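You operate a simulated robot arm through the tools that you are given. There is no shell and no other tool. Be economical: measure what you need, move in short steps, check, and stop when the job is done.

You are at the controls of a simulated two-armed robot. One attempt, no reset.

TASK
Press the measure key two times. Then take the orange tag and leave it on the stretch gauge. Then take the green-rim navy cone and put it in the green large basin. Then put the grey clip on the white bench away on the packing table before the holder. Then open the right drawer. Keep to this order.

Only the result counts: the job must be done as asked and must still hold three seconds after the hand-in. Knocking over, shifting, dropping, spilling or breaking anything else fails it.

THE ROBOT
Two 7-joint arms with two-finger parallel grippers on one trunk, on a base that drives. Base frame: it is fixed to the floor where the robot stands at the start and does not move with it; the origin is under the middle of the robot, x ahead of it, y to its left, z up. Lengths are in mm, angles in degrees, forces in N, time in s.
The left shoulder is at the start at [50, 161, 1098], the right one opposite. With the tool pointing down near the work surface each hand reaches from about 240 to 680 mm from the robot's upright axis, wherever it stands, measured 20 degrees to its own side. Places, roughly: green-rim navy cone [-1750, 250, 1000]; grey clip (6x4x9 cm) [-1900, 400, 900]; large basin (37x36x16 cm) [-1800, 600, 900]; measure key [500, -100, 900]; packing table before the holder [1700, 900, 700]; right drawer [2900, -1100, 700]; stretch gauge [3000, -400, 900]. Payload 3.43 kg a hand.
The tool frame of a hand sits at the grasp point between the pads (the TCP): z along the fingers, y along the line on which they close. The tips reach 30 mm beyond it. The gripper opens to 94 mm. The fingers are 28 mm wide and 10 mm thick; the gripper's body (50 by 96 mm) begins 55 mm behind the TCP.
Orientation is told as [roll, pitch, yaw] about the base's x, y, z axes, in that order, counted from this pose: with the fingers straight down and closing along the base's y, the tool's x points along the base's -x, its y along +y and its z along -z.

THE INTERFACE
- The arms move only by the tool servo_tool. It takes "left_targets", "right_targets" or both (then of equal length, played together; a hand with none holds still); each is a list of rows, each a list of 7 numbers: the closure, from 0 (fully open) to 1 (shut), then the shift along the tool's x, y, z in mm, then the turn, a rotation vector about the tool's x, y, z in rad. In form: [[claw, tx, ty, tz, ax, ay, az], ...]. A call has 1 to 10 rows; each row shifts and turns the commanded pose from where the row before left it, along the tool's axes as they then stand. A row lasts 0.2 s, in which the tool goes at most 50 mm and 8.6 degrees; a call with a longer step from one row to the next is refused whole, and so is a gripper value outside its range. A pose out of reach is approached as far as the arm can. The call stops where the force on the tool passes 40 N (or 10 N more than at its start, if that is more) or the arm is blocked; 0.2 s more then pass. Each finger travels about 45 mm/s and halts on what it meets, pressing with about 31 N; the grip force reading is that of the motor and also rises with nothing between the fingers. The clock runs only during rows and for 0.2 s after the last one: add rows that do not move to give the fingers time. The reply holds the time, the measured pose of the TCP, the force on the tool along the base axes, the opening and the grip force, in the units named above and with some noise, with the torque about the TCP (base axes, N m) and any sound that the robot's microphone picked up.
- Cameras (640 x 400 px; columns grow to the right, rows downward): "scene" is now at [129.1, -27.8, 1244.8]; the picture's right is [-0.30, -0.95, 0.00], its down [-0.34, 0.11, -0.94] and it looks along [0.89, -0.28, -0.35] (base axes); focal length 214 px, centre (320, 200). "left" rides on the left gripper at [76, -14, -102] in its tool frame; the picture's right is [0.18, 0.98, 0.00], its down [-0.75, 0.14, -0.64] and it looks along [-0.63, 0.12, 0.77] (tool axes); focal length 243 px, centre (320, 200). "right" rides on the right gripper at [76, 14, -102] in its tool frame; the picture's right is [-0.18, 0.98, 0.00], its down [-0.75, -0.14, -0.64] and it looks along [-0.63, -0.12, 0.77] (tool axes); focal length 243 px, centre (320, 200). There is no depth. A picture from a camera that has moved, and an enlarged one, comes with that camera's place and axes in the base frame and with its lens.
- grab_frame(camera): a new picture of that camera. No time passes.
- raise_lower(by): slides the trunk up (or, below 0, down) by that many mm; the arms and the scene camera ride with it, the base frame stays. It gives what a move gives, with no picture.
- roll_base(legs): drives the robot by 1 to 6 legs, each [ahead, left, turn to the left] in mm, mm and degrees, along the robot's own axes; the way and the turn of a leg run together, so that a leg with both is an arc; at most 1500 mm and 180 degrees a leg. The arms and the cameras ride along, it lands a little off, and it stops where it bumps. It gives what a move gives.
- aim_head(pan, tilt): turns the head with the scene camera to pan (to the left, within 80 degrees either way) and tilt (down, from -29 to 69), counted from straight ahead of the robot. It gives what a move gives.
- close_up(camera, box): a new picture of the part [left, top, right, bottom] of that camera's present view, enlarged. No time passes.
- close_job(): hands the job in; it is judged then, once.

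Work in short steps. Places have to be worked out from the pictures, the camera data and where the tool is seen: move nearer, look again, correct. Check each grasp and each placing, and mend what went wrong. You have 165 turns and 122 pictures in all, those below and enlarged ones among them. Open the grippers and draw the arms clear of the work before you hand the job in, unless the task says otherwise.

The tools are called after ">>>" as name(argument=value, ...) on one line, values as JSON. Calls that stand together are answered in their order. servo_tool: Moves the arms, as the interface text tells. Its arguments: {"type":"object","properties":{"left_targets":{"type":"array","items":{"type":"array","items":{"type":"number"}}},"right_targets":{"type":"array","items":{"type":"array","items":{"type":"number"}}}},"required":[]} The other tools are called the same way: raise_lower (by) slides the trunk up or down; roll_base (legs) drives the base; aim_head (pan, tilt) turns the head that bears the scene camera; grab_frame (camera) takes a picture; close_up (camera, box) takes an enlarged picture of a part of a camera's view; close_job () hands the job in.

At the start:

```text
time: 0.0
left_eef_pos: [400.5, 88.9, 1211.7]
left_tool_rot: [-0.1, 0.0, 0.1]
left_wrist_force: [0.1, -0.1, 0.4]
left_ft_torque: [0.0, 0.02, 0.01]
left_finger_gap: 94.0
left_grip_force: 0.1
right_eef_pos: [368.7, -296.9, 1135.9]
right_tool_rot: [0.0, 0.0, -0.1]
right_wrist_force: [-0.2, 0.9, 0.7]
right_ft_torque: [0.01, -0.01, -0.01]
right_finger_gap: 94.0
right_grip_force: 0.0
trunk travel left (down, up): [-125.0, 142.0]
robot x, y, heading: [6.0, -0.0, 0.2]
head pan, tilt: [-17.4, 20.7]
```

scene: 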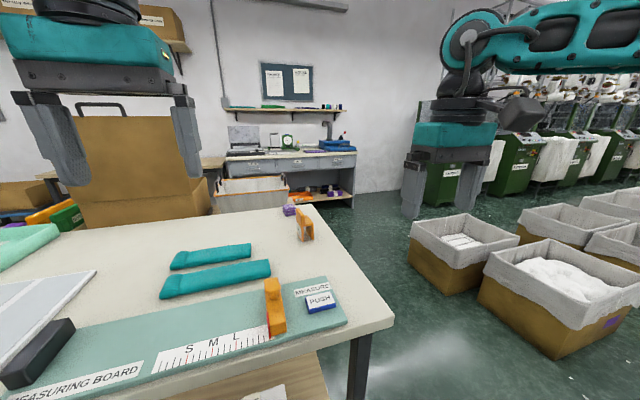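
right: 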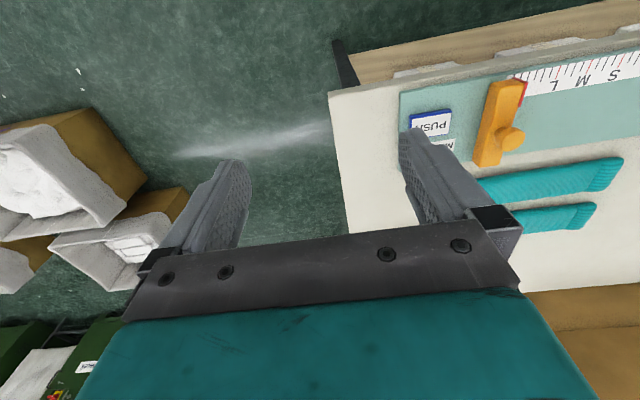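
left: 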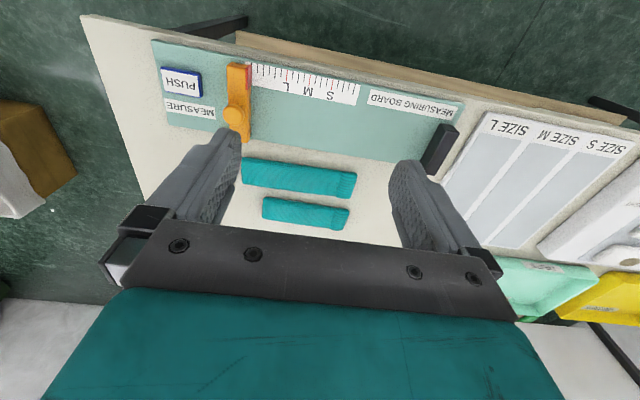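

The PUSH key shows at scene pixel (320,302), which I judge to be near [480,-138,860]. I'll take an enlarged view to see it properly.

>>> close_up(camera="scene", box=[220, 250, 380, 350])

>>> close_up(camera="left", box=[140, 40, 300, 140])

```text
4.00 times, centred on (300, 300) of scene
camera zoom: at [129.1, -27.8, 1244.8], right [-0.3, -0.95, 0.0], down [-0.34, 0.11, -0.94], along [0.89, -0.28, -0.35], focal length 858 px, centre (400, -200)
```

zoom: 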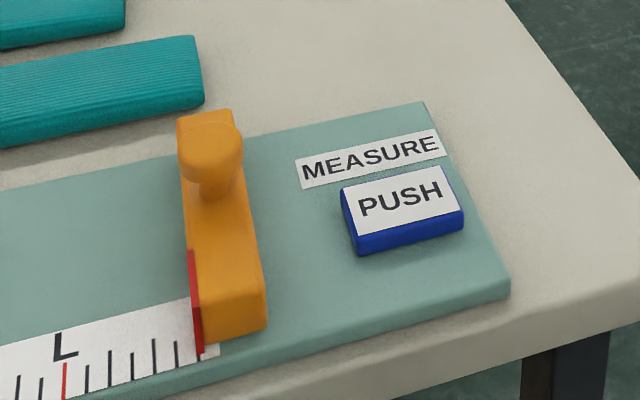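

```text
4.00 times, centred on (220, 90) of left
camera zoom: at [324.5, 74.2, 1314.6], right [-0.19, 0.98, 0.0], down [0.75, 0.14, 0.64], along [0.63, 0.12, -0.77], focal length 970 px, centre (720, 640)
```

zoom: 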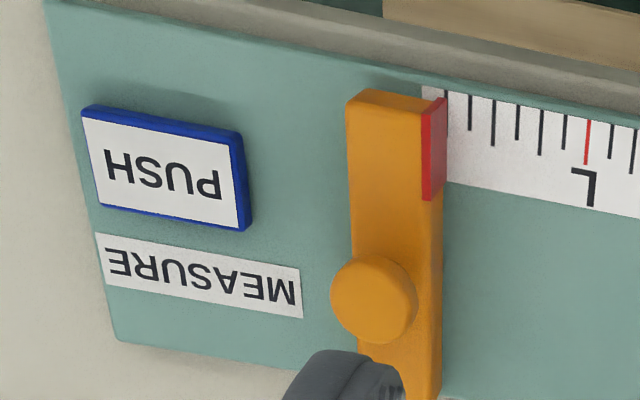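

Triangulating scene and left views puts the key top at about [481,-138,866]. I'll close the right gripper, bring it over the key and lower to just above it.

>>> servo_tool(right_targets=[[1, -22.4, 31.8, 0, 0, 0, 0], [1, -22.4, 31.8, 0, 0, 0, 0], [1, -22.4, 31.8, 0, 0, 0, 0], [1, -22.4, 31.8, 0, 0, 0, 0], [1, -22.4, 31.8, 0, 0, 0, 0], [1, 0, 0, 45, 0, 0, 0], [1, 0, 0, 45, 0, 0, 0], [1, 0, 0, 45, 0, 0, 0], [1, 0, 0, 45, 0, 0, 0], [1, 0, 0, 15, 0, 0, 0]])

>>> grab_frame(camera="right")

>>> close_up(camera="scene", box=[220, 220, 420, 345])

```text
time: 2.2
left_eef_pos: [400.1, 88.6, 1211.7]
left_tool_rot: [0.0, 0.1, 0.1]
left_wrist_force: [-0.4, 0.0, 0.3]
left_ft_torque: [-0.03, 0.0, 0.01]
left_finger_gap: 94.1
left_grip_force: 0.0
right_eef_pos: [457.8, -171.7, 938.0]
right_tool_rot: [-0.1, -0.1, -0.1]
right_wrist_force: [0.9, -0.3, 0.6]
right_ft_torque: [-0.01, 0.01, -0.04]
right_finger_gap: 0.0
right_grip_force: 30.9
right hand out of reach, approached as far as the arm can: row 5
trunk travel left (down, up): [-125.0, 142.0]
robot x, y, heading: [-3.7, -0.2, -0.1]
head pan, tilt: [-17.4, 20.7]
```

```text
116 pictures are left
camera right: at [382.1, -156.4, 1042.1], right [0.19, 0.98, 0.0], down [0.75, -0.14, 0.64], along [0.63, -0.12, -0.77], focal length 243 px, centre (320, 200)
```

right: 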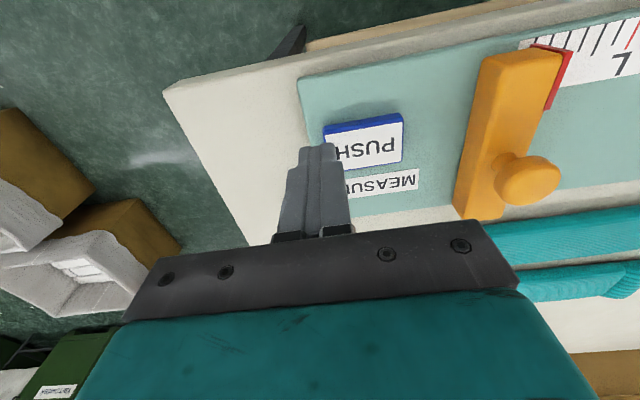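

```text
3.20 times, centred on (320, 282) of scene
camera zoom: at [129.1, -27.8, 1244.8], right [-0.3, -0.95, 0.0], down [-0.34, 0.11, -0.94], along [0.89, -0.28, -0.35], focal length 686 px, centre (320, -64)
```

zoom: 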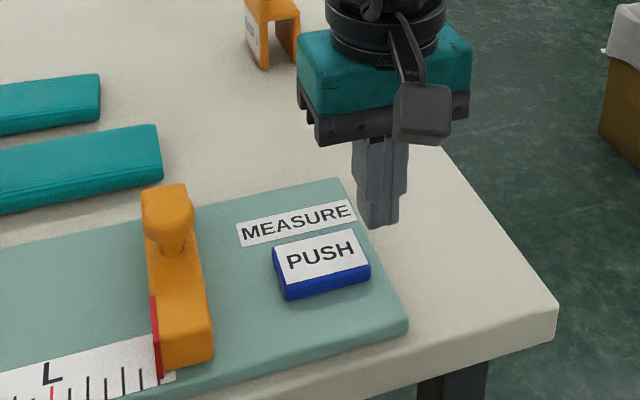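

The right view confirms the key at about [477,-138,866]. I'll shift over it and come down to about 8 mm above.

>>> servo_tool(right_targets=[[1, -20, 34, 0, 0, 0, 0], [1, 0, 0, 0, 0, 0, 0], [1, 0, 0, 17, 0, 0, 0], [1, 0, 0, 17, 0, 0, 0], [1, 0, 0, 0, 0, 0, 0]])

>>> grab_frame(camera="right")

```text
time: 3.4
left_eef_pos: [399.2, 89.3, 1211.8]
left_tool_rot: [0.0, 0.0, 0.1]
left_wrist_force: [0.1, -1.0, 0.2]
left_ft_torque: [-0.01, 0.02, 0.01]
left_finger_gap: 94.0
left_grip_force: 0.1
right_eef_pos: [464.6, -154.5, 912.0]
right_tool_rot: [0.1, -0.1, -0.1]
right_wrist_force: [-0.8, 0.7, 0.0]
right_ft_torque: [0.03, 0.01, 0.01]
right_finger_gap: 0.2
right_grip_force: 31.9
right hand out of reach, approached as far as the arm can: row 1, 3, 4
trunk travel left (down, up): [-125.0, 142.0]
robot x, y, heading: [2.4, 2.8, 0.2]
head pan, tilt: [-17.4, 20.7]
```

```text
114 pictures are left
camera right: at [388.0, -140.2, 1013.7], right [0.18, 0.98, 0.0], down [0.75, -0.14, 0.64], along [0.63, -0.12, -0.77], focal length 243 px, centre (320, 200)
```

right: 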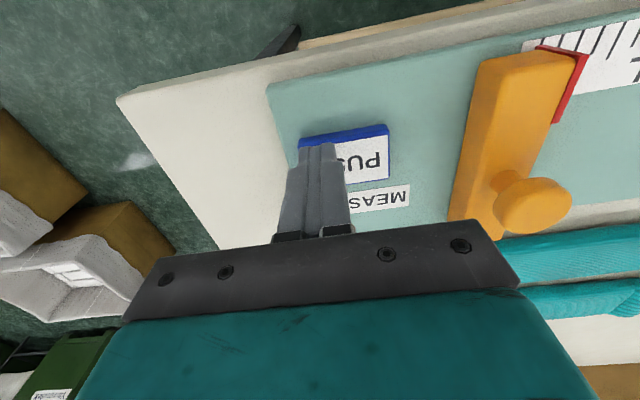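

The tip is at [465,-154,882], short of the key centre; the arm didn't reach fully. I'll try small moves toward [478,-138].

>>> servo_tool(right_targets=[[1, -5, 5, 0, 0, 0, 0], [1, -5, 5, 0, 0, 0, 0], [1, -3, 5, 0, 0, 0, 0], [1, 0, 0, 0, 0, 0, 0]])

```text
time: 4.4
left_eef_pos: [400.3, 88.6, 1211.1]
left_tool_rot: [0.1, 0.1, 0.1]
left_wrist_force: [-0.3, 1.2, 0.0]
left_ft_torque: [-0.03, -0.02, 0.01]
left_finger_gap: 93.8
left_grip_force: 0.1
right_eef_pos: [467.8, -154.4, 918.8]
right_tool_rot: [0.1, -0.1, -0.1]
right_wrist_force: [0.2, -0.3, -0.1]
right_ft_torque: [0.01, -0.02, -0.02]
right_finger_gap: 0.1
right_grip_force: 30.5
right hand out of reach, approached as far as the arm can: row 1, 2, 3
trunk travel left (down, up): [-125.0, 142.0]
robot x, y, heading: [1.3, -2.1, 0.0]
head pan, tilt: [-17.4, 20.7]
```

The arm is at a limit here, so I'll lift the hand and shift the base left to bring the key into a better part of the right arm's workspace.

>>> servo_tool(right_targets=[[1, 0, 0, -40, 0, 0, 0], [1, 0, 0, -40, 0, 0, 0], [1, 0, 0, 0, 0, 0, 0]])

>>> roll_base(legs=[[0, 100, 0]])

>>> grab_frame(camera="right")

```text
time: 5.2
left_eef_pos: [400.4, 89.6, 1210.7]
left_tool_rot: [0.1, 0.0, 0.1]
left_wrist_force: [-0.1, -0.1, 0.4]
left_ft_torque: [0.0, 0.0, -0.01]
left_finger_gap: 94.1
left_grip_force: 0.0
right_eef_pos: [468.2, -152.1, 999.3]
right_tool_rot: [-0.1, 0.0, -0.1]
right_wrist_force: [-0.4, 0.1, -0.4]
right_ft_torque: [0.0, 0.02, -0.05]
right_finger_gap: 0.0
right_grip_force: 30.8
trunk travel left (down, up): [-125.0, 142.0]
robot x, y, heading: [1.5, -2.8, -0.1]
head pan, tilt: [-17.4, 20.7]
```

```text
time: 6.3
left_eef_pos: [399.8, 188.1, 1211.5]
left_tool_rot: [-0.1, 0.1, 0.1]
left_wrist_force: [-0.4, 0.1, -0.9]
left_ft_torque: [-0.01, 0.03, -0.03]
left_finger_gap: 94.2
left_grip_force: 0.1
right_eef_pos: [468.0, -54.1, 998.2]
right_tool_rot: [0.1, 0.1, -0.2]
right_wrist_force: [-0.3, 0.3, -1.0]
right_ft_torque: [-0.01, -0.04, 0.01]
right_finger_gap: 0.1
right_grip_force: 30.6
trunk travel left (down, up): [-125.0, 142.0]
robot x, y, heading: [-0.6, 97.0, 0.0]
head pan, tilt: [-17.4, 20.7]
```

```text
113 pictures are left
camera right: at [391.3, -39.4, 1101.2], right [0.19, 0.98, 0.0], down [0.75, -0.14, 0.64], along [0.63, -0.12, -0.77], focal length 243 px, centre (320, 200)
```

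right: 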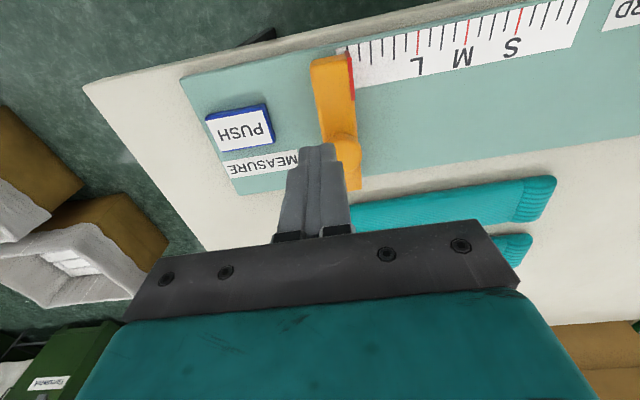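

The base frame stays true. Now I'll move the right hand over [478,-138] and down.

>>> servo_tool(right_targets=[[1, -5, -42, 0, 0, 0, 0], [1, -5, -42, 0, 0, 0, 0], [1, 0, 0, 40, 0, 0, 0], [1, 0, 0, 40, 0, 0, 0], [1, 0, 0, 0, 0, 0, 0]])

>>> grab_frame(camera="right")

```text
time: 7.5
left_eef_pos: [400.2, 186.8, 1212.3]
left_tool_rot: [0.0, 0.1, 0.1]
left_wrist_force: [-0.1, -0.4, -0.1]
left_ft_torque: [0.01, 0.03, 0.0]
left_finger_gap: 94.0
left_grip_force: 0.1
right_eef_pos: [479.0, -139.5, 918.0]
right_tool_rot: [0.0, -0.1, -0.1]
right_wrist_force: [-0.5, 0.0, -0.5]
right_ft_torque: [-0.05, -0.02, 0.02]
right_finger_gap: 0.0
right_grip_force: 30.9
trunk travel left (down, up): [-125.0, 142.0]
robot x, y, heading: [1.4, 97.0, -0.1]
head pan, tilt: [-17.4, 20.7]
```

```text
112 pictures are left
camera right: at [402.6, -124.4, 1020.5], right [0.19, 0.98, 0.0], down [0.75, -0.14, 0.64], along [0.63, -0.12, -0.77], focal length 243 px, centre (320, 200)
```

right: 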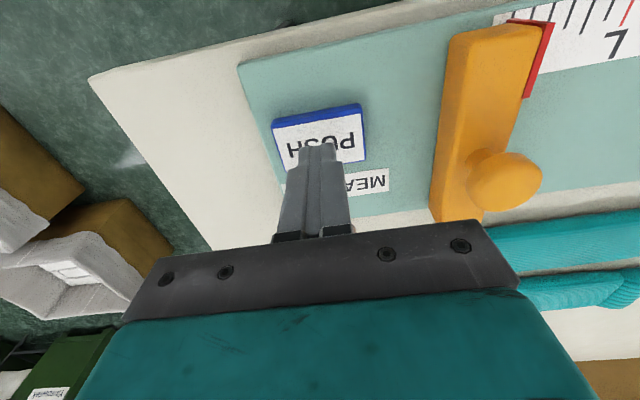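

Well aligned. I'll press down in small steps until contact.

>>> servo_tool(right_targets=[[1, 3, 0, 15, 0, 0, 0], [1, 0, 0, 4, 0, 0, 0], [1, 0, 0, 3, 0, 0, 0], [1, 0, 0, 3, 0, 0, 0], [1, 0, 0, 2, 0, 0, 0]])

```text
time: 8.7
left_eef_pos: [399.9, 186.8, 1211.9]
left_tool_rot: [0.0, -0.2, 0.0]
left_wrist_force: [-0.8, 0.0, -0.8]
left_ft_torque: [0.01, 0.0, 0.01]
left_finger_gap: 93.9
left_grip_force: 0.1
right_eef_pos: [474.6, -138.3, 892.3]
right_tool_rot: [0.0, 0.0, 0.0]
right_wrist_force: [-2.6, 0.8, 6.9]
right_ft_torque: [0.02, 0.08, 0.0]
right_finger_gap: 0.0
right_grip_force: 30.8
trunk travel left (down, up): [-125.0, 142.0]
robot x, y, heading: [-0.3, 94.7, 0.1]
head pan, tilt: [-17.4, 20.7]
heard: click
```

A click: press one is done. I'll release well clear, then press again.

>>> servo_tool(right_targets=[[1, 0, 0, -10, 0, 0, 0], [1, 0, 0, -10, 0, 0, 0], [1, 0, 0, 0, 0, 0, 0], [1, 0, 0, 0, 0, 0, 0]])

>>> servo_tool(right_targets=[[1, 0, 0, 10, 0, 0, 0], [1, 0, 0, 4, 0, 0, 0], [1, 0, 0, 3, 0, 0, 0], [1, 0, 0, 3, 0, 0, 0], [1, 0, 0, 0, 0, 0, 0]])

```text
time: 9.7
left_eef_pos: [399.9, 187.5, 1210.3]
left_tool_rot: [-0.1, 0.0, 0.0]
left_wrist_force: [0.4, 0.0, -0.2]
left_ft_torque: [0.02, 0.02, 0.01]
left_finger_gap: 94.0
left_grip_force: 0.0
right_eef_pos: [473.9, -139.3, 911.5]
right_tool_rot: [0.0, 0.0, -0.1]
right_wrist_force: [0.2, -0.2, 0.2]
right_ft_torque: [0.0, -0.02, 0.01]
right_finger_gap: 0.0
right_grip_force: 30.7
trunk travel left (down, up): [-125.0, 142.0]
robot x, y, heading: [-2.1, 97.9, -0.2]
head pan, tilt: [-17.4, 20.7]
```

```text
time: 10.9
left_eef_pos: [400.9, 186.0, 1211.2]
left_tool_rot: [-0.1, 0.1, 0.1]
left_wrist_force: [-0.3, -0.2, -0.1]
left_ft_torque: [0.01, -0.01, 0.01]
left_finger_gap: 94.3
left_grip_force: 0.0
right_eef_pos: [474.6, -138.5, 892.3]
right_tool_rot: [0.1, -0.2, -0.1]
right_wrist_force: [2.0, 1.4, 5.8]
right_ft_torque: [0.0, -0.04, -0.1]
right_finger_gap: 0.0
right_grip_force: 31.1
trunk travel left (down, up): [-125.0, 142.0]
robot x, y, heading: [-2.6, 97.8, 0.1]
head pan, tilt: [-17.4, 20.7]
heard: click
```

Second click heard. I'll lift the hand straight up and look around for the orange tag (there are orange things on the table's far corner and elsewhere).

>>> servo_tool(right_targets=[[1, 0, 0, -40, 0, 0, 0], [1, 0, 0, -45, 0, 0, 0], [1, 0, 0, -45, 0, 0, 0], [1, 0, 0, -45, 0, 0, 0], [0.5, 30, -40, 0, 0, 0, 0], [0, 30, -40, 0, 0, 0, 0], [0, 30, -40, 0, 0, 0, 0]])

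>>> grab_frame(camera="scene")

>>> grab_frame(camera="left")

```text
time: 12.5
left_eef_pos: [401.1, 185.6, 1211.9]
left_tool_rot: [0.0, 0.0, 0.1]
left_wrist_force: [-0.5, -0.4, -0.5]
left_ft_torque: [0.02, -0.03, 0.02]
left_finger_gap: 93.8
left_grip_force: 0.0
right_eef_pos: [383.5, -259.7, 1065.6]
right_tool_rot: [0.1, -0.1, 0.1]
right_wrist_force: [-0.5, 0.2, 0.1]
right_ft_torque: [-0.02, -0.02, -0.01]
right_finger_gap: 67.1
right_grip_force: 0.1
trunk travel left (down, up): [-125.0, 142.0]
robot x, y, heading: [-1.9, 97.8, 0.0]
head pan, tilt: [-17.4, 20.7]
```

```text
111 pictures are left
camera scene: at [128.6, 69.8, 1244.9], right [-0.3, -0.95, 0.0], down [-0.34, 0.11, -0.94], along [0.89, -0.28, -0.35], focal length 214 px, centre (320, 200)
```

scene: 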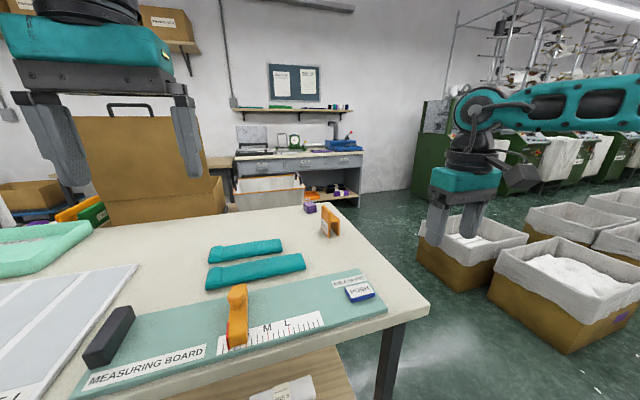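

```text
110 pictures are left
camera left: at [323.9, 171.7, 1314.8], right [-0.19, 0.98, 0.0], down [0.75, 0.14, 0.64], along [0.63, 0.12, -0.77], focal length 243 px, centre (320, 200)
```

left: 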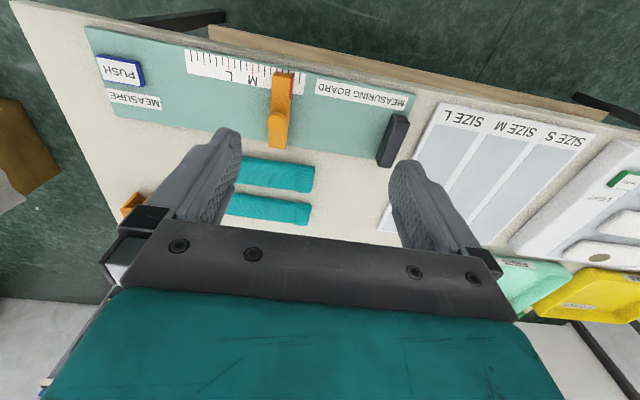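

The measure slider has moved along by itself, as the key should do. Next I'll enlarge the orange item at the far corner, and the back bench.

>>> close_up(camera="scene", box=[280, 180, 380, 242])

>>> close_up(camera="scene", box=[210, 90, 370, 190])

```text
6.40 times, centred on (330, 211) of scene
camera zoom: at [128.6, 69.8, 1244.9], right [-0.3, -0.95, 0.0], down [-0.34, 0.11, -0.94], along [0.89, -0.28, -0.35], focal length 1373 px, centre (256, 130)
```

zoom: 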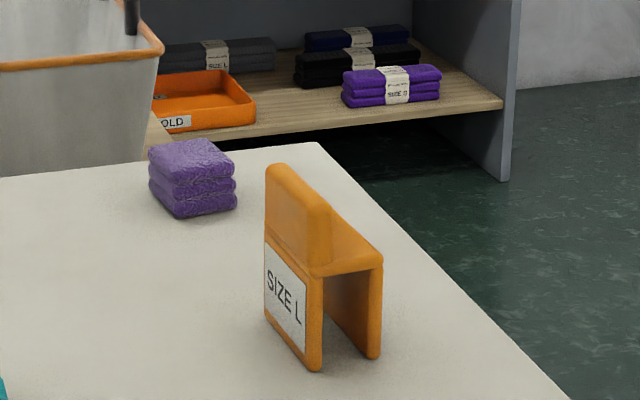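

```text
4.00 times, centred on (290, 140) of scene
camera zoom: at [128.6, 69.8, 1244.9], right [-0.3, -0.95, 0.0], down [-0.34, 0.11, -0.94], along [0.89, -0.28, -0.35], focal length 858 px, centre (440, 440)
```

zoom: 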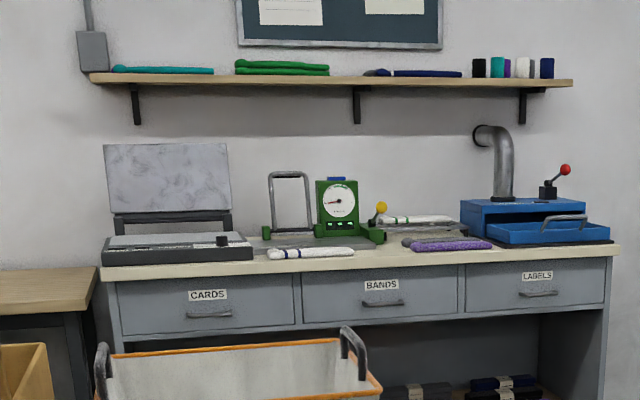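

The orange "SIZE L" tag stands near [785,-180] on this table, closer to its right edge. I'll look to the right before driving around there.

>>> aim_head(pan=-70, tilt=25)

>>> grab_frame(camera="scene")

```text
time: 13.8
left_eef_pos: [400.4, 187.4, 1211.5]
left_tool_rot: [0.1, -0.1, 0.1]
left_wrist_force: [-0.5, -0.5, -0.6]
left_ft_torque: [-0.01, 0.01, -0.02]
left_finger_gap: 94.0
left_grip_force: 0.1
right_eef_pos: [382.8, -259.1, 1065.0]
right_tool_rot: [0.0, 0.0, -0.2]
right_wrist_force: [0.4, -1.0, 0.3]
right_ft_torque: [-0.04, -0.02, 0.0]
right_finger_gap: 94.4
right_grip_force: 0.1
trunk travel left (down, up): [-125.0, 142.0]
robot x, y, heading: [-1.7, 100.4, 0.2]
head pan, tilt: [-70.0, 25.0]
```

```text
107 pictures are left
camera scene: at [71.9, 11.8, 1237.7], right [-0.94, -0.34, 0.0], down [-0.14, 0.4, -0.91], along [0.31, -0.85, -0.42], focal length 214 px, centre (320, 200)
```

scene: 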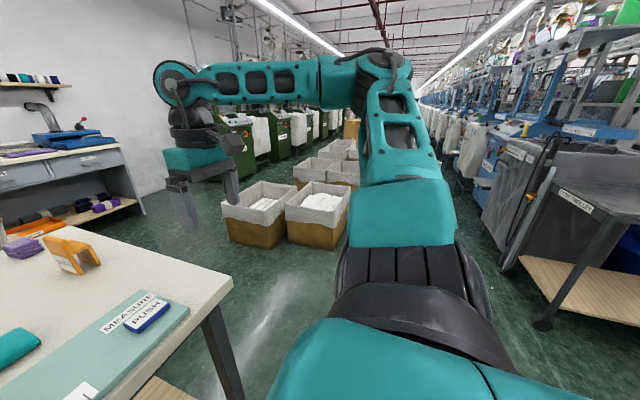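

The aisle to the right is clear. I'll drive right past the table's corner, then ahead alongside it.

>>> roll_base(legs=[[0, -900, 0], [780, 0, 0]])

>>> aim_head(pan=60, tilt=30)

>>> grab_frame(camera="scene")

```text
time: 22.3
left_eef_pos: [1186.4, -700.6, 1211.6]
left_tool_rot: [0.0, 0.0, 0.3]
left_wrist_force: [0.1, 0.2, -0.3]
left_ft_torque: [-0.04, 0.01, -0.01]
left_finger_gap: 93.8
left_grip_force: 0.0
right_eef_pos: [1172.6, -1147.0, 1064.6]
right_tool_rot: [0.0, -0.1, 0.3]
right_wrist_force: [-0.5, -0.8, -0.2]
right_ft_torque: [-0.01, -0.01, -0.01]
right_finger_gap: 93.9
right_grip_force: 0.1
trunk travel left (down, up): [-125.0, 142.0]
robot x, y, heading: [784.7, -791.1, 0.2]
head pan, tilt: [-70.0, 25.0]
```

```text
time: 24.4
left_eef_pos: [1185.7, -699.5, 1211.8]
left_tool_rot: [0.0, -0.1, 0.3]
left_wrist_force: [-0.6, 0.2, 1.0]
left_ft_torque: [-0.01, 0.01, 0.01]
left_finger_gap: 94.1
left_grip_force: 0.2
right_eef_pos: [1171.3, -1146.2, 1064.5]
right_tool_rot: [0.0, 0.0, 0.3]
right_wrist_force: [0.3, -0.8, 1.2]
right_ft_torque: [0.01, 0.0, 0.0]
right_finger_gap: 93.9
right_grip_force: 0.1
trunk travel left (down, up): [-125.0, 142.0]
robot x, y, heading: [786.2, -790.3, 0.2]
head pan, tilt: [60.0, 30.0]
```

```text
106 pictures are left
camera scene: at [871.2, -711.7, 1229.8], right [0.87, -0.5, 0.0], down [-0.25, -0.43, -0.87], along [0.43, 0.75, -0.5], focal length 214 px, centre (320, 200)
```

scene: 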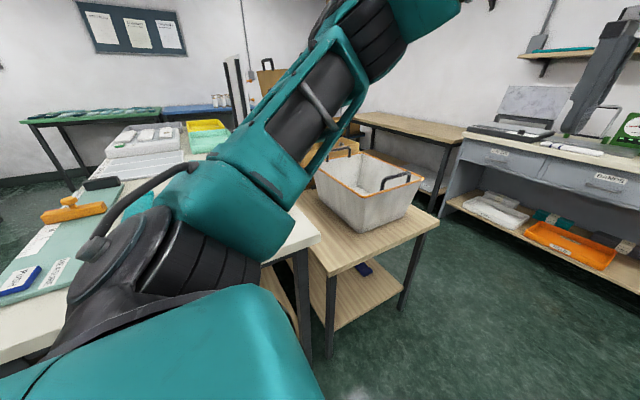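

I'll turn 90° left to face the table edge and look for the tag.

>>> roll_base(legs=[[0, 0, 90]])

>>> aim_head(pan=0, tilt=38)

>>> grab_frame(camera="scene")

>>> grab_frame(camera="right")

```text
time: 28.6
left_eef_pos: [698.1, -389.5, 1211.7]
left_tool_rot: [-0.2, 0.0, 90.1]
left_wrist_force: [-0.2, 0.4, -0.3]
left_ft_torque: [-0.01, 0.03, 0.02]
left_finger_gap: 94.0
left_grip_force: 0.0
right_eef_pos: [1143.8, -406.7, 1064.6]
right_tool_rot: [-0.1, 0.0, 89.9]
right_wrist_force: [0.1, -0.2, 0.4]
right_ft_torque: [-0.05, -0.02, 0.0]
right_finger_gap: 94.0
right_grip_force: 0.1
trunk travel left (down, up): [-125.0, 142.0]
robot x, y, heading: [784.0, -791.0, 90.1]
head pan, tilt: [60.0, 30.0]
```

```text
time: 29.9
left_eef_pos: [697.8, -391.2, 1211.0]
left_tool_rot: [0.0, 0.0, 90.1]
left_wrist_force: [-0.1, 0.0, 0.7]
left_ft_torque: [-0.02, 0.01, 0.0]
left_finger_gap: 93.9
left_grip_force: 0.0
right_eef_pos: [1143.5, -404.9, 1064.2]
right_tool_rot: [-0.1, 0.1, 89.9]
right_wrist_force: [0.6, 0.2, 1.0]
right_ft_torque: [-0.02, -0.01, 0.03]
right_finger_gap: 94.2
right_grip_force: 0.1
trunk travel left (down, up): [-125.0, 142.0]
robot x, y, heading: [784.3, -790.9, 90.1]
head pan, tilt: [0.0, 38.0]
```

```text
105 pictures are left
camera scene: at [786.2, -664.1, 1217.4], right [1.0, 0.0, 0.0], down [0.0, -0.62, -0.79], along [0.0, 0.79, -0.62], focal length 214 px, centre (320, 200)
```

scene: 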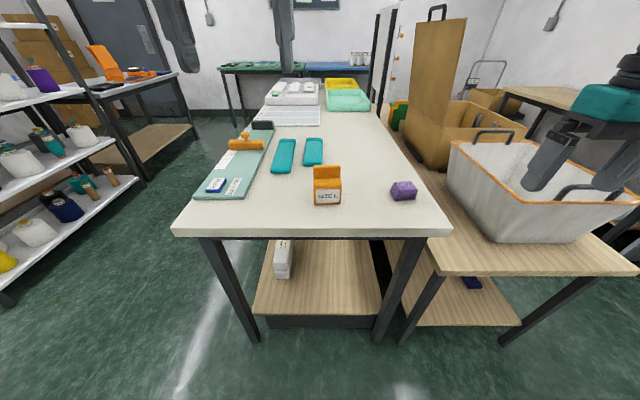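

```text
104 pictures are left
camera right: at [1128.4, -482.4, 1167.5], right [-0.98, 0.19, 0.0], down [0.14, 0.75, 0.64], along [0.12, 0.63, -0.77], focal length 243 px, centre (320, 200)
```

right: 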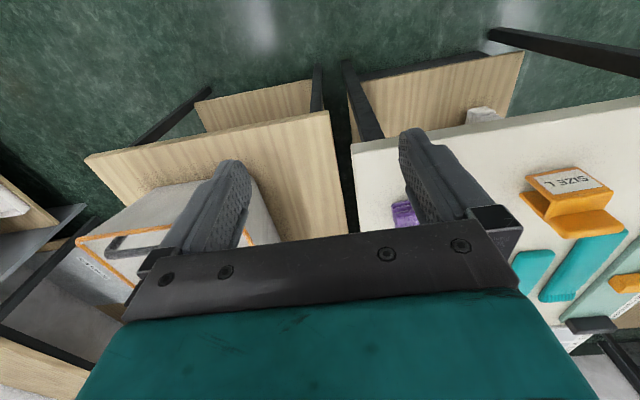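

Now the tag's label faces the robot. I'll enlarge it.

>>> close_up(camera="scene", box=[288, 150, 368, 220])

>>> close_up(camera="right", box=[510, 150, 638, 250])

```text
5.71 times, centred on (328, 185) of scene
camera zoom: at [786.2, -664.1, 1217.4], right [1.0, 0.0, 0.0], down [0.0, -0.62, -0.79], along [0.0, 0.79, -0.62], focal length 1226 px, centre (274, 286)
```

zoom: 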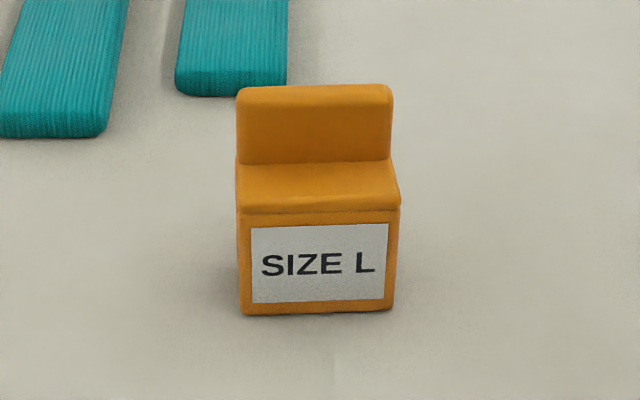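

```text
4.00 times, centred on (574, 200) of right
camera zoom: at [1128.4, -482.4, 1167.5], right [-0.98, 0.19, 0.0], down [0.14, 0.75, 0.64], along [0.12, 0.63, -0.77], focal length 970 px, centre (-696, 200)
```

zoom: 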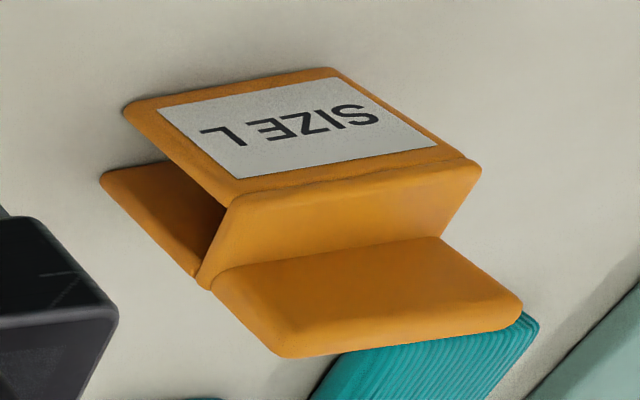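

The tag is an inverted-U saddle, about [770..845, -204..-150], with its grip plate at y≈-157, z 901–935. Before choosing the grasp I'll look at the stretch gauge.

>>> aim_head(pan=-78, tilt=10)

>>> grab_frame(camera="scene")

```text
time: 31.4
left_eef_pos: [698.2, -390.6, 1211.2]
left_tool_rot: [0.1, 0.0, 90.1]
left_wrist_force: [0.2, -0.1, -0.2]
left_ft_torque: [0.0, -0.02, 0.02]
left_finger_gap: 93.9
left_grip_force: 0.1
right_eef_pos: [1142.9, -406.3, 1065.7]
right_tool_rot: [0.0, 0.0, 89.9]
right_wrist_force: [0.1, 0.2, 0.0]
right_ft_torque: [0.0, 0.01, 0.0]
right_finger_gap: 93.7
right_grip_force: 0.0
trunk travel left (down, up): [-125.0, 142.0]
robot x, y, heading: [784.4, -789.6, 89.9]
head pan, tilt: [-78.0, 10.0]
```

```text
101 pictures are left
camera scene: at [877.2, -731.0, 1262.1], right [0.21, -0.98, 0.0], down [-0.17, -0.04, -0.98], along [0.96, 0.21, -0.17], focal length 214 px, centre (320, 200)
```

scene: 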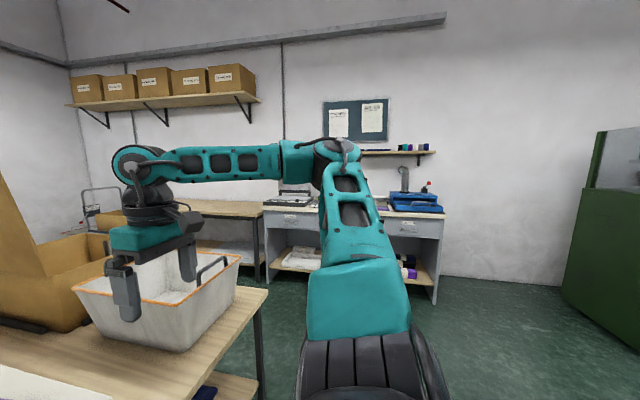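

The view is blocked by the arm; I'll examine the gauge when there. I'll grasp the tag's upper plate across its thickness: drive closer (ahead 130, left 150), then turn the right wrist.

>>> roll_base(legs=[[130, 150, 0]])

>>> servo_tool(right_targets=[[0, 0, 0, 0, 0, 0, 0.145], [0, 0, 0, 0, 0, 0, 0.145], [0, 0, 0, 0, 0, 0, 0.145], [0, 0, 0, 0, 0, 0, 0.145], [0, 0, 0, 0, 0, 0, 0.145], [0, 0, 0, 0, 0, 0, 0.145], [0, 0, 0, 0, 0, 0, 0.145], [0, 0, 0, 0, 0, 0, 0.145], [0, 0, 0, 0, 0, 0, 0.145], [0, 0, 0, 0, 0, 0, 0.145]])

>>> aim_head(pan=-15, tilt=40)

>>> grab_frame(camera="scene")

```text
time: 33.0
left_eef_pos: [549.7, -261.1, 1211.9]
left_tool_rot: [-0.1, -0.1, 89.8]
left_wrist_force: [0.5, 0.2, -0.2]
left_ft_torque: [-0.04, 0.0, 0.0]
left_finger_gap: 94.1
left_grip_force: 0.0
right_eef_pos: [993.2, -280.0, 1065.1]
right_tool_rot: [0.0, 0.0, 89.7]
right_wrist_force: [-0.4, 0.3, 0.4]
right_ft_torque: [0.03, 0.0, 0.0]
right_finger_gap: 94.2
right_grip_force: 0.0
trunk travel left (down, up): [-125.0, 142.0]
robot x, y, heading: [630.1, -658.9, 89.7]
head pan, tilt: [-78.0, 10.0]
```

```text
time: 35.2
left_eef_pos: [549.5, -260.5, 1210.2]
left_tool_rot: [0.0, 0.1, 89.8]
left_wrist_force: [0.5, 0.5, 0.0]
left_ft_torque: [0.01, -0.01, 0.02]
left_finger_gap: 93.8
left_grip_force: 0.0
right_eef_pos: [994.4, -279.7, 1064.4]
right_tool_rot: [0.0, 0.0, 6.2]
right_wrist_force: [0.8, 0.2, -0.2]
right_ft_torque: [0.01, -0.01, 0.04]
right_finger_gap: 94.0
right_grip_force: 0.0
trunk travel left (down, up): [-125.0, 142.0]
robot x, y, heading: [637.1, -661.2, 89.7]
head pan, tilt: [-78.0, 10.0]
```

```text
time: 36.5
left_eef_pos: [549.3, -260.5, 1210.9]
left_tool_rot: [0.1, 0.0, 89.7]
left_wrist_force: [0.9, -0.5, -0.9]
left_ft_torque: [-0.05, 0.01, -0.01]
left_finger_gap: 94.0
left_grip_force: 0.0
right_eef_pos: [995.0, -279.3, 1065.4]
right_tool_rot: [0.0, 0.0, 6.5]
right_wrist_force: [-0.8, 0.3, 0.7]
right_ft_torque: [0.01, 0.0, -0.02]
right_finger_gap: 93.9
right_grip_force: 0.0
trunk travel left (down, up): [-125.0, 142.0]
robot x, y, heading: [634.9, -663.3, 89.8]
head pan, tilt: [-15.0, 40.0]
```

```text
100 pictures are left
camera scene: at [658.6, -539.3, 1214.4], right [0.96, -0.27, 0.0], down [-0.17, -0.62, -0.77], along [0.2, 0.74, -0.64], focal length 214 px, centre (320, 200)
```

scene: 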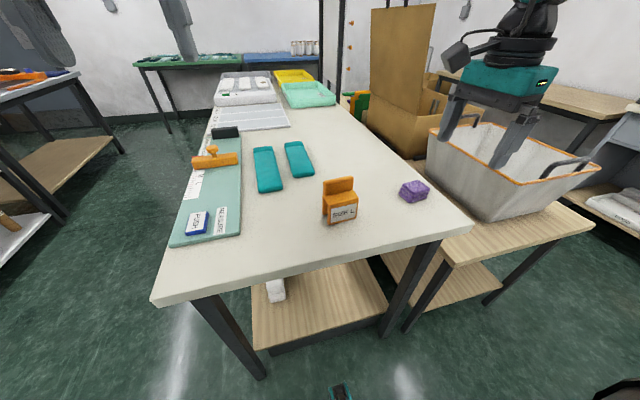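

Rotation works. I'll finish squaring the wrist and carry the hand over the tag at z≈1065, then look with its camera.

>>> servo_tool(right_targets=[[0, 0, 0, 0, 0, 0, 0.11], [0, 37.6, 24.4, 0, 0, 0, 0], [0, 37.6, 24.4, 0, 0, 0, 0], [0, 37.6, 24.4, 0, 0, 0, 0], [0, 37.6, 24.4, 0, 0, 0, 0], [0, 37.6, 24.4, 0, 0, 0, 0], [0, 0, 0, 30, 0, 0, 0], [0, 0, 0, 0, 0, 0, 0]])

>>> grab_frame(camera="right")

>>> close_up(camera="scene", box=[280, 120, 400, 240])

```text
time: 38.3
left_eef_pos: [549.5, -261.1, 1209.9]
left_tool_rot: [0.0, 0.0, 89.7]
left_wrist_force: [0.6, -0.4, -0.3]
left_ft_torque: [-0.02, 0.0, 0.02]
left_finger_gap: 94.0
left_grip_force: 0.1
right_eef_pos: [808.6, -159.8, 1034.0]
right_tool_rot: [-0.1, 0.0, 0.2]
right_wrist_force: [-0.4, 0.5, -0.6]
right_ft_torque: [0.0, -0.02, 0.01]
right_finger_gap: 94.1
right_grip_force: 0.1
trunk travel left (down, up): [-125.0, 142.0]
robot x, y, heading: [636.3, -664.0, 89.7]
head pan, tilt: [-15.0, 40.0]
```

```text
99 pictures are left
camera right: at [731.4, -146.0, 1137.0], right [0.18, 0.98, 0.0], down [0.75, -0.14, 0.64], along [0.63, -0.12, -0.77], focal length 243 px, centre (320, 200)
```

right: 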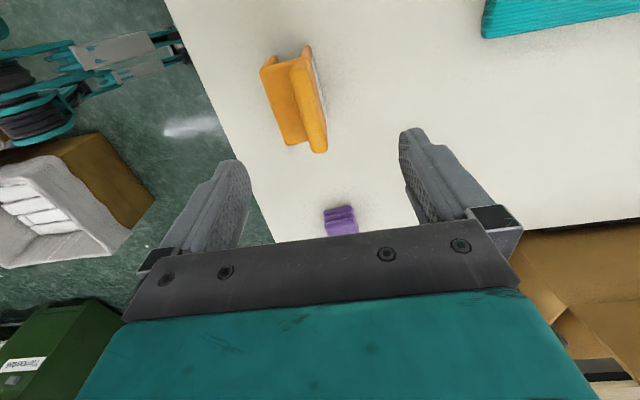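

```text
3.33 times, centred on (340, 180) of scene
camera zoom: at [658.6, -539.2, 1214.4], right [0.96, -0.26, 0.0], down [-0.17, -0.62, -0.77], along [0.2, 0.74, -0.64], focal length 715 px, centre (253, 267)
```

zoom: 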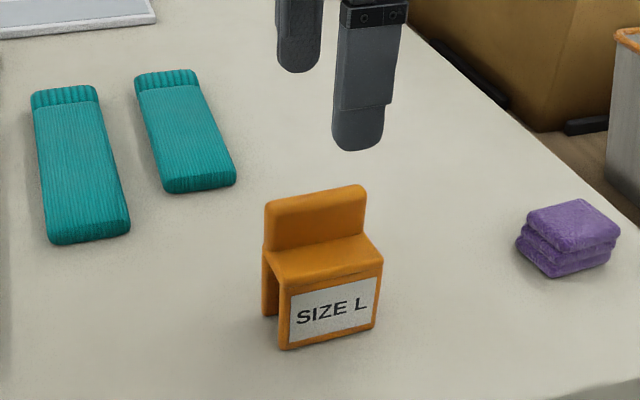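

The plate is centred near [797,-163], top ≈940, aligned with base x. I'll adjust and descend to TCP z≈975 and check.

>>> servo_tool(right_targets=[[0, 10, -3, 0, 0, 0, 0], [0, 0, 0, 30, 0, 0, 0], [0, 0, 0, 29, 0, 0, 0], [0, 0, 0, 0, 0, 0, 0]])

>>> grab_frame(camera="right")

>>> close_up(camera="scene", box=[280, 130, 400, 240])

```text
time: 39.3
left_eef_pos: [549.1, -259.9, 1211.4]
left_tool_rot: [0.0, 0.1, 89.7]
left_wrist_force: [-0.2, 0.2, 0.2]
left_ft_torque: [-0.02, 0.02, 0.0]
left_finger_gap: 94.1
left_grip_force: 0.1
right_eef_pos: [802.5, -164.6, 977.0]
right_tool_rot: [0.1, 0.1, 0.1]
right_wrist_force: [-0.4, 0.7, -0.3]
right_ft_torque: [0.01, -0.05, 0.02]
right_finger_gap: 93.9
right_grip_force: 0.1
right hand out of reach, approached as far as the arm can: row 1
trunk travel left (down, up): [-125.0, 142.0]
robot x, y, heading: [635.6, -659.3, 89.6]
head pan, tilt: [-15.0, 40.0]
```

```text
97 pictures are left
camera right: at [725.5, -151.7, 1078.5], right [0.18, 0.98, 0.0], down [0.76, -0.14, 0.64], along [0.63, -0.11, -0.77], focal length 243 px, centre (320, 200)
```

right: 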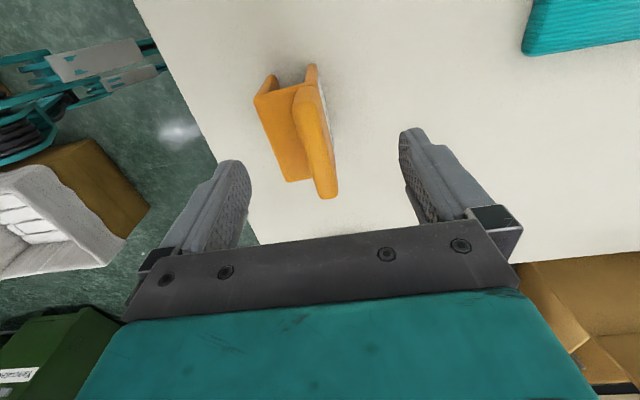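

```text
3.64 times, centred on (340, 185) of scene
camera zoom: at [658.5, -539.3, 1214.4], right [0.96, -0.26, 0.0], down [-0.17, -0.62, -0.77], along [0.2, 0.74, -0.64], focal length 780 px, centre (247, 254)
```

zoom: 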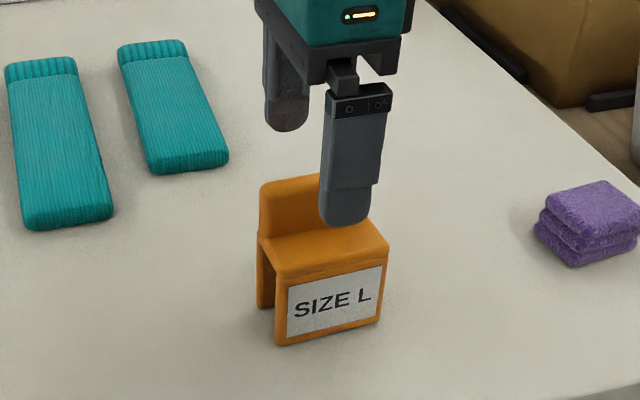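

Plate centre computes to [799,-166] against TCP [802,-165]: good. I'll descend to z≈941 and close.

>>> servo_tool(right_targets=[[0, 0, 0, 18, 0, 0, 0], [0, 0, 0, 18, 0, 0, 0], [0.5, 0, 0, 0, 0, 0, 0], [0.8, 0, 0, 0, 0, 0, 0], [1, 0, 0, 0, 0, 0, 0], [1, 0, 0, 0, 0, 0, 0], [1, 0, 0, 0, 0, 0, 0], [1, 0, 0, 0, 0, 0, 0]])

>>> grab_frame(camera="right")

>>> close_up(camera="scene", box=[280, 130, 400, 240])

```text
time: 41.1
left_eef_pos: [550.0, -262.0, 1211.6]
left_tool_rot: [-0.1, 0.0, 89.7]
left_wrist_force: [-0.9, 0.4, -0.6]
left_ft_torque: [-0.02, 0.01, -0.02]
left_finger_gap: 94.3
left_grip_force: 0.0
right_eef_pos: [806.5, -168.3, 942.4]
right_tool_rot: [0.1, 0.1, 0.2]
right_wrist_force: [0.3, -0.2, 0.5]
right_ft_torque: [-0.03, -0.01, 0.0]
right_finger_gap: 19.6
right_grip_force: 31.0
right hand out of reach, approached as far as the arm can: row 1, 2
trunk travel left (down, up): [-125.0, 142.0]
robot x, y, heading: [636.1, -658.6, 89.8]
head pan, tilt: [-15.0, 40.0]
```

```text
95 pictures are left
camera right: at [729.5, -155.4, 1045.2], right [0.18, 0.98, 0.0], down [0.75, -0.14, 0.64], along [0.63, -0.11, -0.77], focal length 243 px, centre (320, 200)
```

right: 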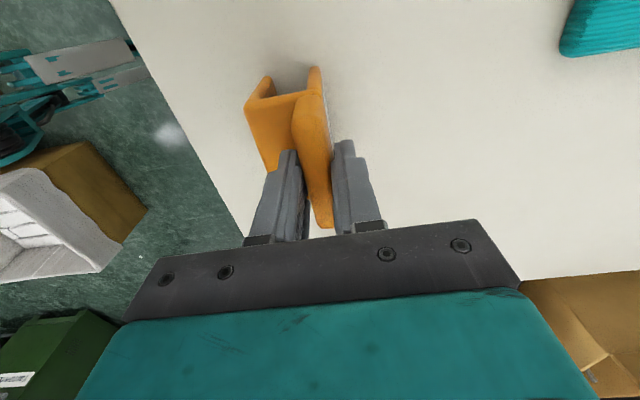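

```text
3.64 times, centred on (340, 185) of scene
camera zoom: at [658.5, -539.3, 1214.4], right [0.96, -0.26, 0.0], down [-0.17, -0.62, -0.77], along [0.2, 0.74, -0.64], focal length 780 px, centre (247, 254)
```

zoom: 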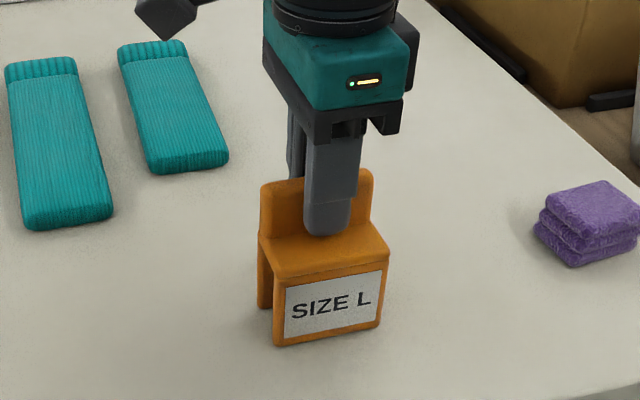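

Gripped (19.6 mm). Lift it straight up, and then back outward toward the robot's comfortable area.

>>> servo_tool(right_targets=[[1, 0, 0, -20, 0, 0, 0], [1, 0, 0, -40, 0, 0, 0], [1, 0, 0, -45, 0, 0, 0], [1, 0, 0, -45, 0, 0, 0], [1, -40, -20, 0, 0, 0, 0], [1, -40, -20, 0, 0, 0, 0], [1, 0, 0, 0, 0, 0, 0]])

>>> grab_frame(camera="right")

```text
time: 42.7
left_eef_pos: [549.1, -261.4, 1209.9]
left_tool_rot: [0.1, 0.0, 89.6]
left_wrist_force: [0.4, 1.0, -0.8]
left_ft_torque: [-0.05, -0.01, 0.0]
left_finger_gap: 94.1
left_grip_force: 0.1
right_eef_pos: [889.1, -212.8, 1089.7]
right_tool_rot: [0.0, 0.0, 0.2]
right_wrist_force: [0.2, -0.7, 0.0]
right_ft_torque: [0.01, 0.01, 0.0]
right_finger_gap: 19.7
right_grip_force: 31.2
right hand out of reach, approached as far as the arm can: row 4
trunk travel left (down, up): [-125.0, 142.0]
robot x, y, heading: [633.8, -663.7, 89.7]
head pan, tilt: [-15.0, 40.0]
```

```text
93 pictures are left
camera right: at [812.6, -198.5, 1191.7], right [0.18, 0.98, 0.0], down [0.75, -0.14, 0.64], along [0.63, -0.12, -0.77], focal length 243 px, centre (320, 200)
```

right: 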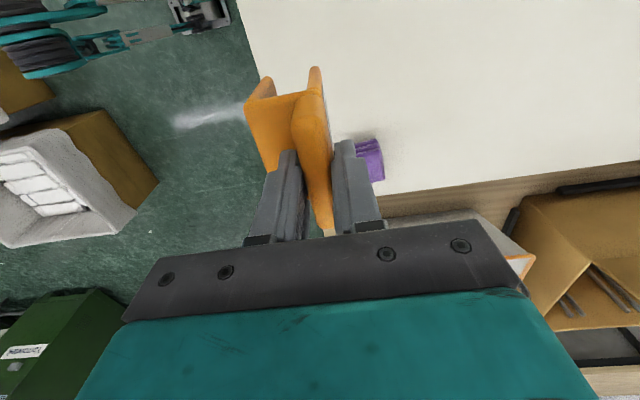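

Held firmly. I'll back off from the table, turn right to face the rear bench, and drive partway toward it.

>>> roll_base(legs=[[-250, 0, 0], [0, 0, -90], [1200, 300, 0]])

>>> aim_head(pan=0, tilt=20)

>>> grab_frame(camera="scene")

```text
time: 54.2
left_eef_pos: [2241.3, -565.7, 1211.7]
left_tool_rot: [0.0, -0.1, -1.5]
left_wrist_force: [-0.2, -0.1, -0.2]
left_ft_torque: [-0.02, 0.02, -0.01]
left_finger_gap: 93.7
left_grip_force: 0.0
right_eef_pos: [2281.9, -906.5, 1088.5]
right_tool_rot: [0.1, 0.0, -91.0]
right_wrist_force: [-0.1, 0.5, 0.0]
right_ft_torque: [0.0, -0.01, 0.01]
right_finger_gap: 19.5
right_grip_force: 31.1
trunk travel left (down, up): [-125.0, 142.0]
robot x, y, heading: [1837.6, -645.4, -1.7]
head pan, tilt: [-15.0, 40.0]
```

```text
time: 55.1
left_eef_pos: [2239.7, -565.4, 1211.2]
left_tool_rot: [0.0, 0.0, -1.5]
left_wrist_force: [0.0, -0.6, -0.4]
left_ft_torque: [0.01, 0.0, 0.01]
left_finger_gap: 93.8
left_grip_force: 0.0
right_eef_pos: [2282.3, -906.0, 1089.1]
right_tool_rot: [0.0, 0.1, -91.1]
right_wrist_force: [-0.1, 0.5, -0.6]
right_ft_torque: [-0.01, -0.03, -0.04]
right_finger_gap: 19.6
right_grip_force: 30.9
trunk travel left (down, up): [-125.0, 142.0]
robot x, y, heading: [1841.1, -644.7, -1.7]
head pan, tilt: [0.0, 20.0]
```

```text
92 pictures are left
camera scene: at [1971.2, -646.9, 1245.8], right [-0.03, -1.0, 0.0], down [-0.34, 0.01, -0.94], along [0.94, -0.03, -0.34], focal length 214 px, centre (320, 200)
```

scene: 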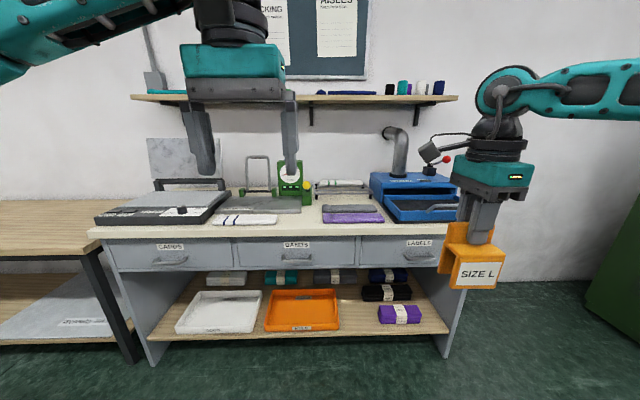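

>>> close_up(camera="scene", box=[200, 140, 340, 230])

```text
4.44 times, centred on (270, 185) of scene
camera zoom: at [1971.2, -646.9, 1245.8], right [-0.03, -1.0, 0.0], down [-0.34, 0.01, -0.94], along [0.94, -0.03, -0.34], focal length 953 px, centre (542, 267)
```

zoom: 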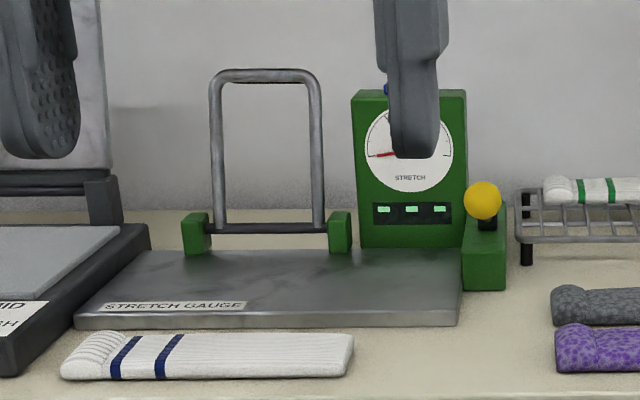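

The gauge is a steel plate, roughly x 2880–3085, y −590…−197, with a hinged frame and dial at the back. I'll set the tag standing on the plate's open middle. Drive ahead first, then left, to get it at the right arm's comfortable side.

>>> roll_base(legs=[[490, 0, 1.7], [0, 480, 0]])

>>> aim_head(pan=-15, tilt=30)

>>> grab_frame(camera="scene")

```text
time: 60.4
left_eef_pos: [2715.0, -68.8, 1212.5]
left_tool_rot: [0.0, 0.0, 1.0]
left_wrist_force: [-0.3, 0.8, 1.1]
left_ft_torque: [-0.02, -0.04, -0.01]
left_finger_gap: 93.9
left_grip_force: 0.1
right_eef_pos: [2769.4, -406.6, 1089.5]
right_tool_rot: [0.0, 0.0, -88.6]
right_wrist_force: [0.3, 1.7, 0.2]
right_ft_torque: [-0.01, -0.01, 0.03]
right_finger_gap: 19.8
right_grip_force: 31.2
trunk travel left (down, up): [-125.0, 142.0]
robot x, y, heading: [2315.9, -162.1, 1.0]
head pan, tilt: [0.0, 20.0]
```

```text
time: 61.2
left_eef_pos: [2714.2, -68.0, 1211.0]
left_tool_rot: [-0.1, 0.0, 1.0]
left_wrist_force: [-0.9, 0.4, 0.1]
left_ft_torque: [0.02, -0.01, 0.0]
left_finger_gap: 93.9
left_grip_force: 0.1
right_eef_pos: [2769.4, -405.8, 1088.4]
right_tool_rot: [-0.1, 0.0, -88.7]
right_wrist_force: [0.5, -0.9, -0.8]
right_ft_torque: [-0.02, 0.01, 0.01]
right_finger_gap: 19.5
right_grip_force: 31.5
trunk travel left (down, up): [-125.0, 142.0]
robot x, y, heading: [2313.7, -161.0, 0.9]
head pan, tilt: [-15.0, 30.0]
```

```text
90 pictures are left
camera scene: at [2443.6, -183.9, 1229.8], right [-0.24, -0.97, 0.0], down [-0.48, 0.12, -0.87], along [0.84, -0.21, -0.5], focal length 214 px, centre (320, 200)
```

scene: 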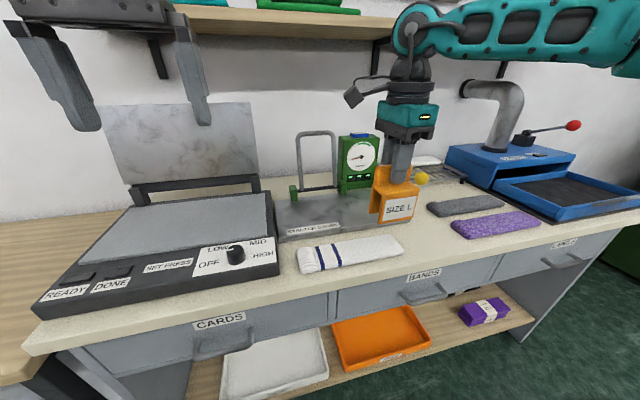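

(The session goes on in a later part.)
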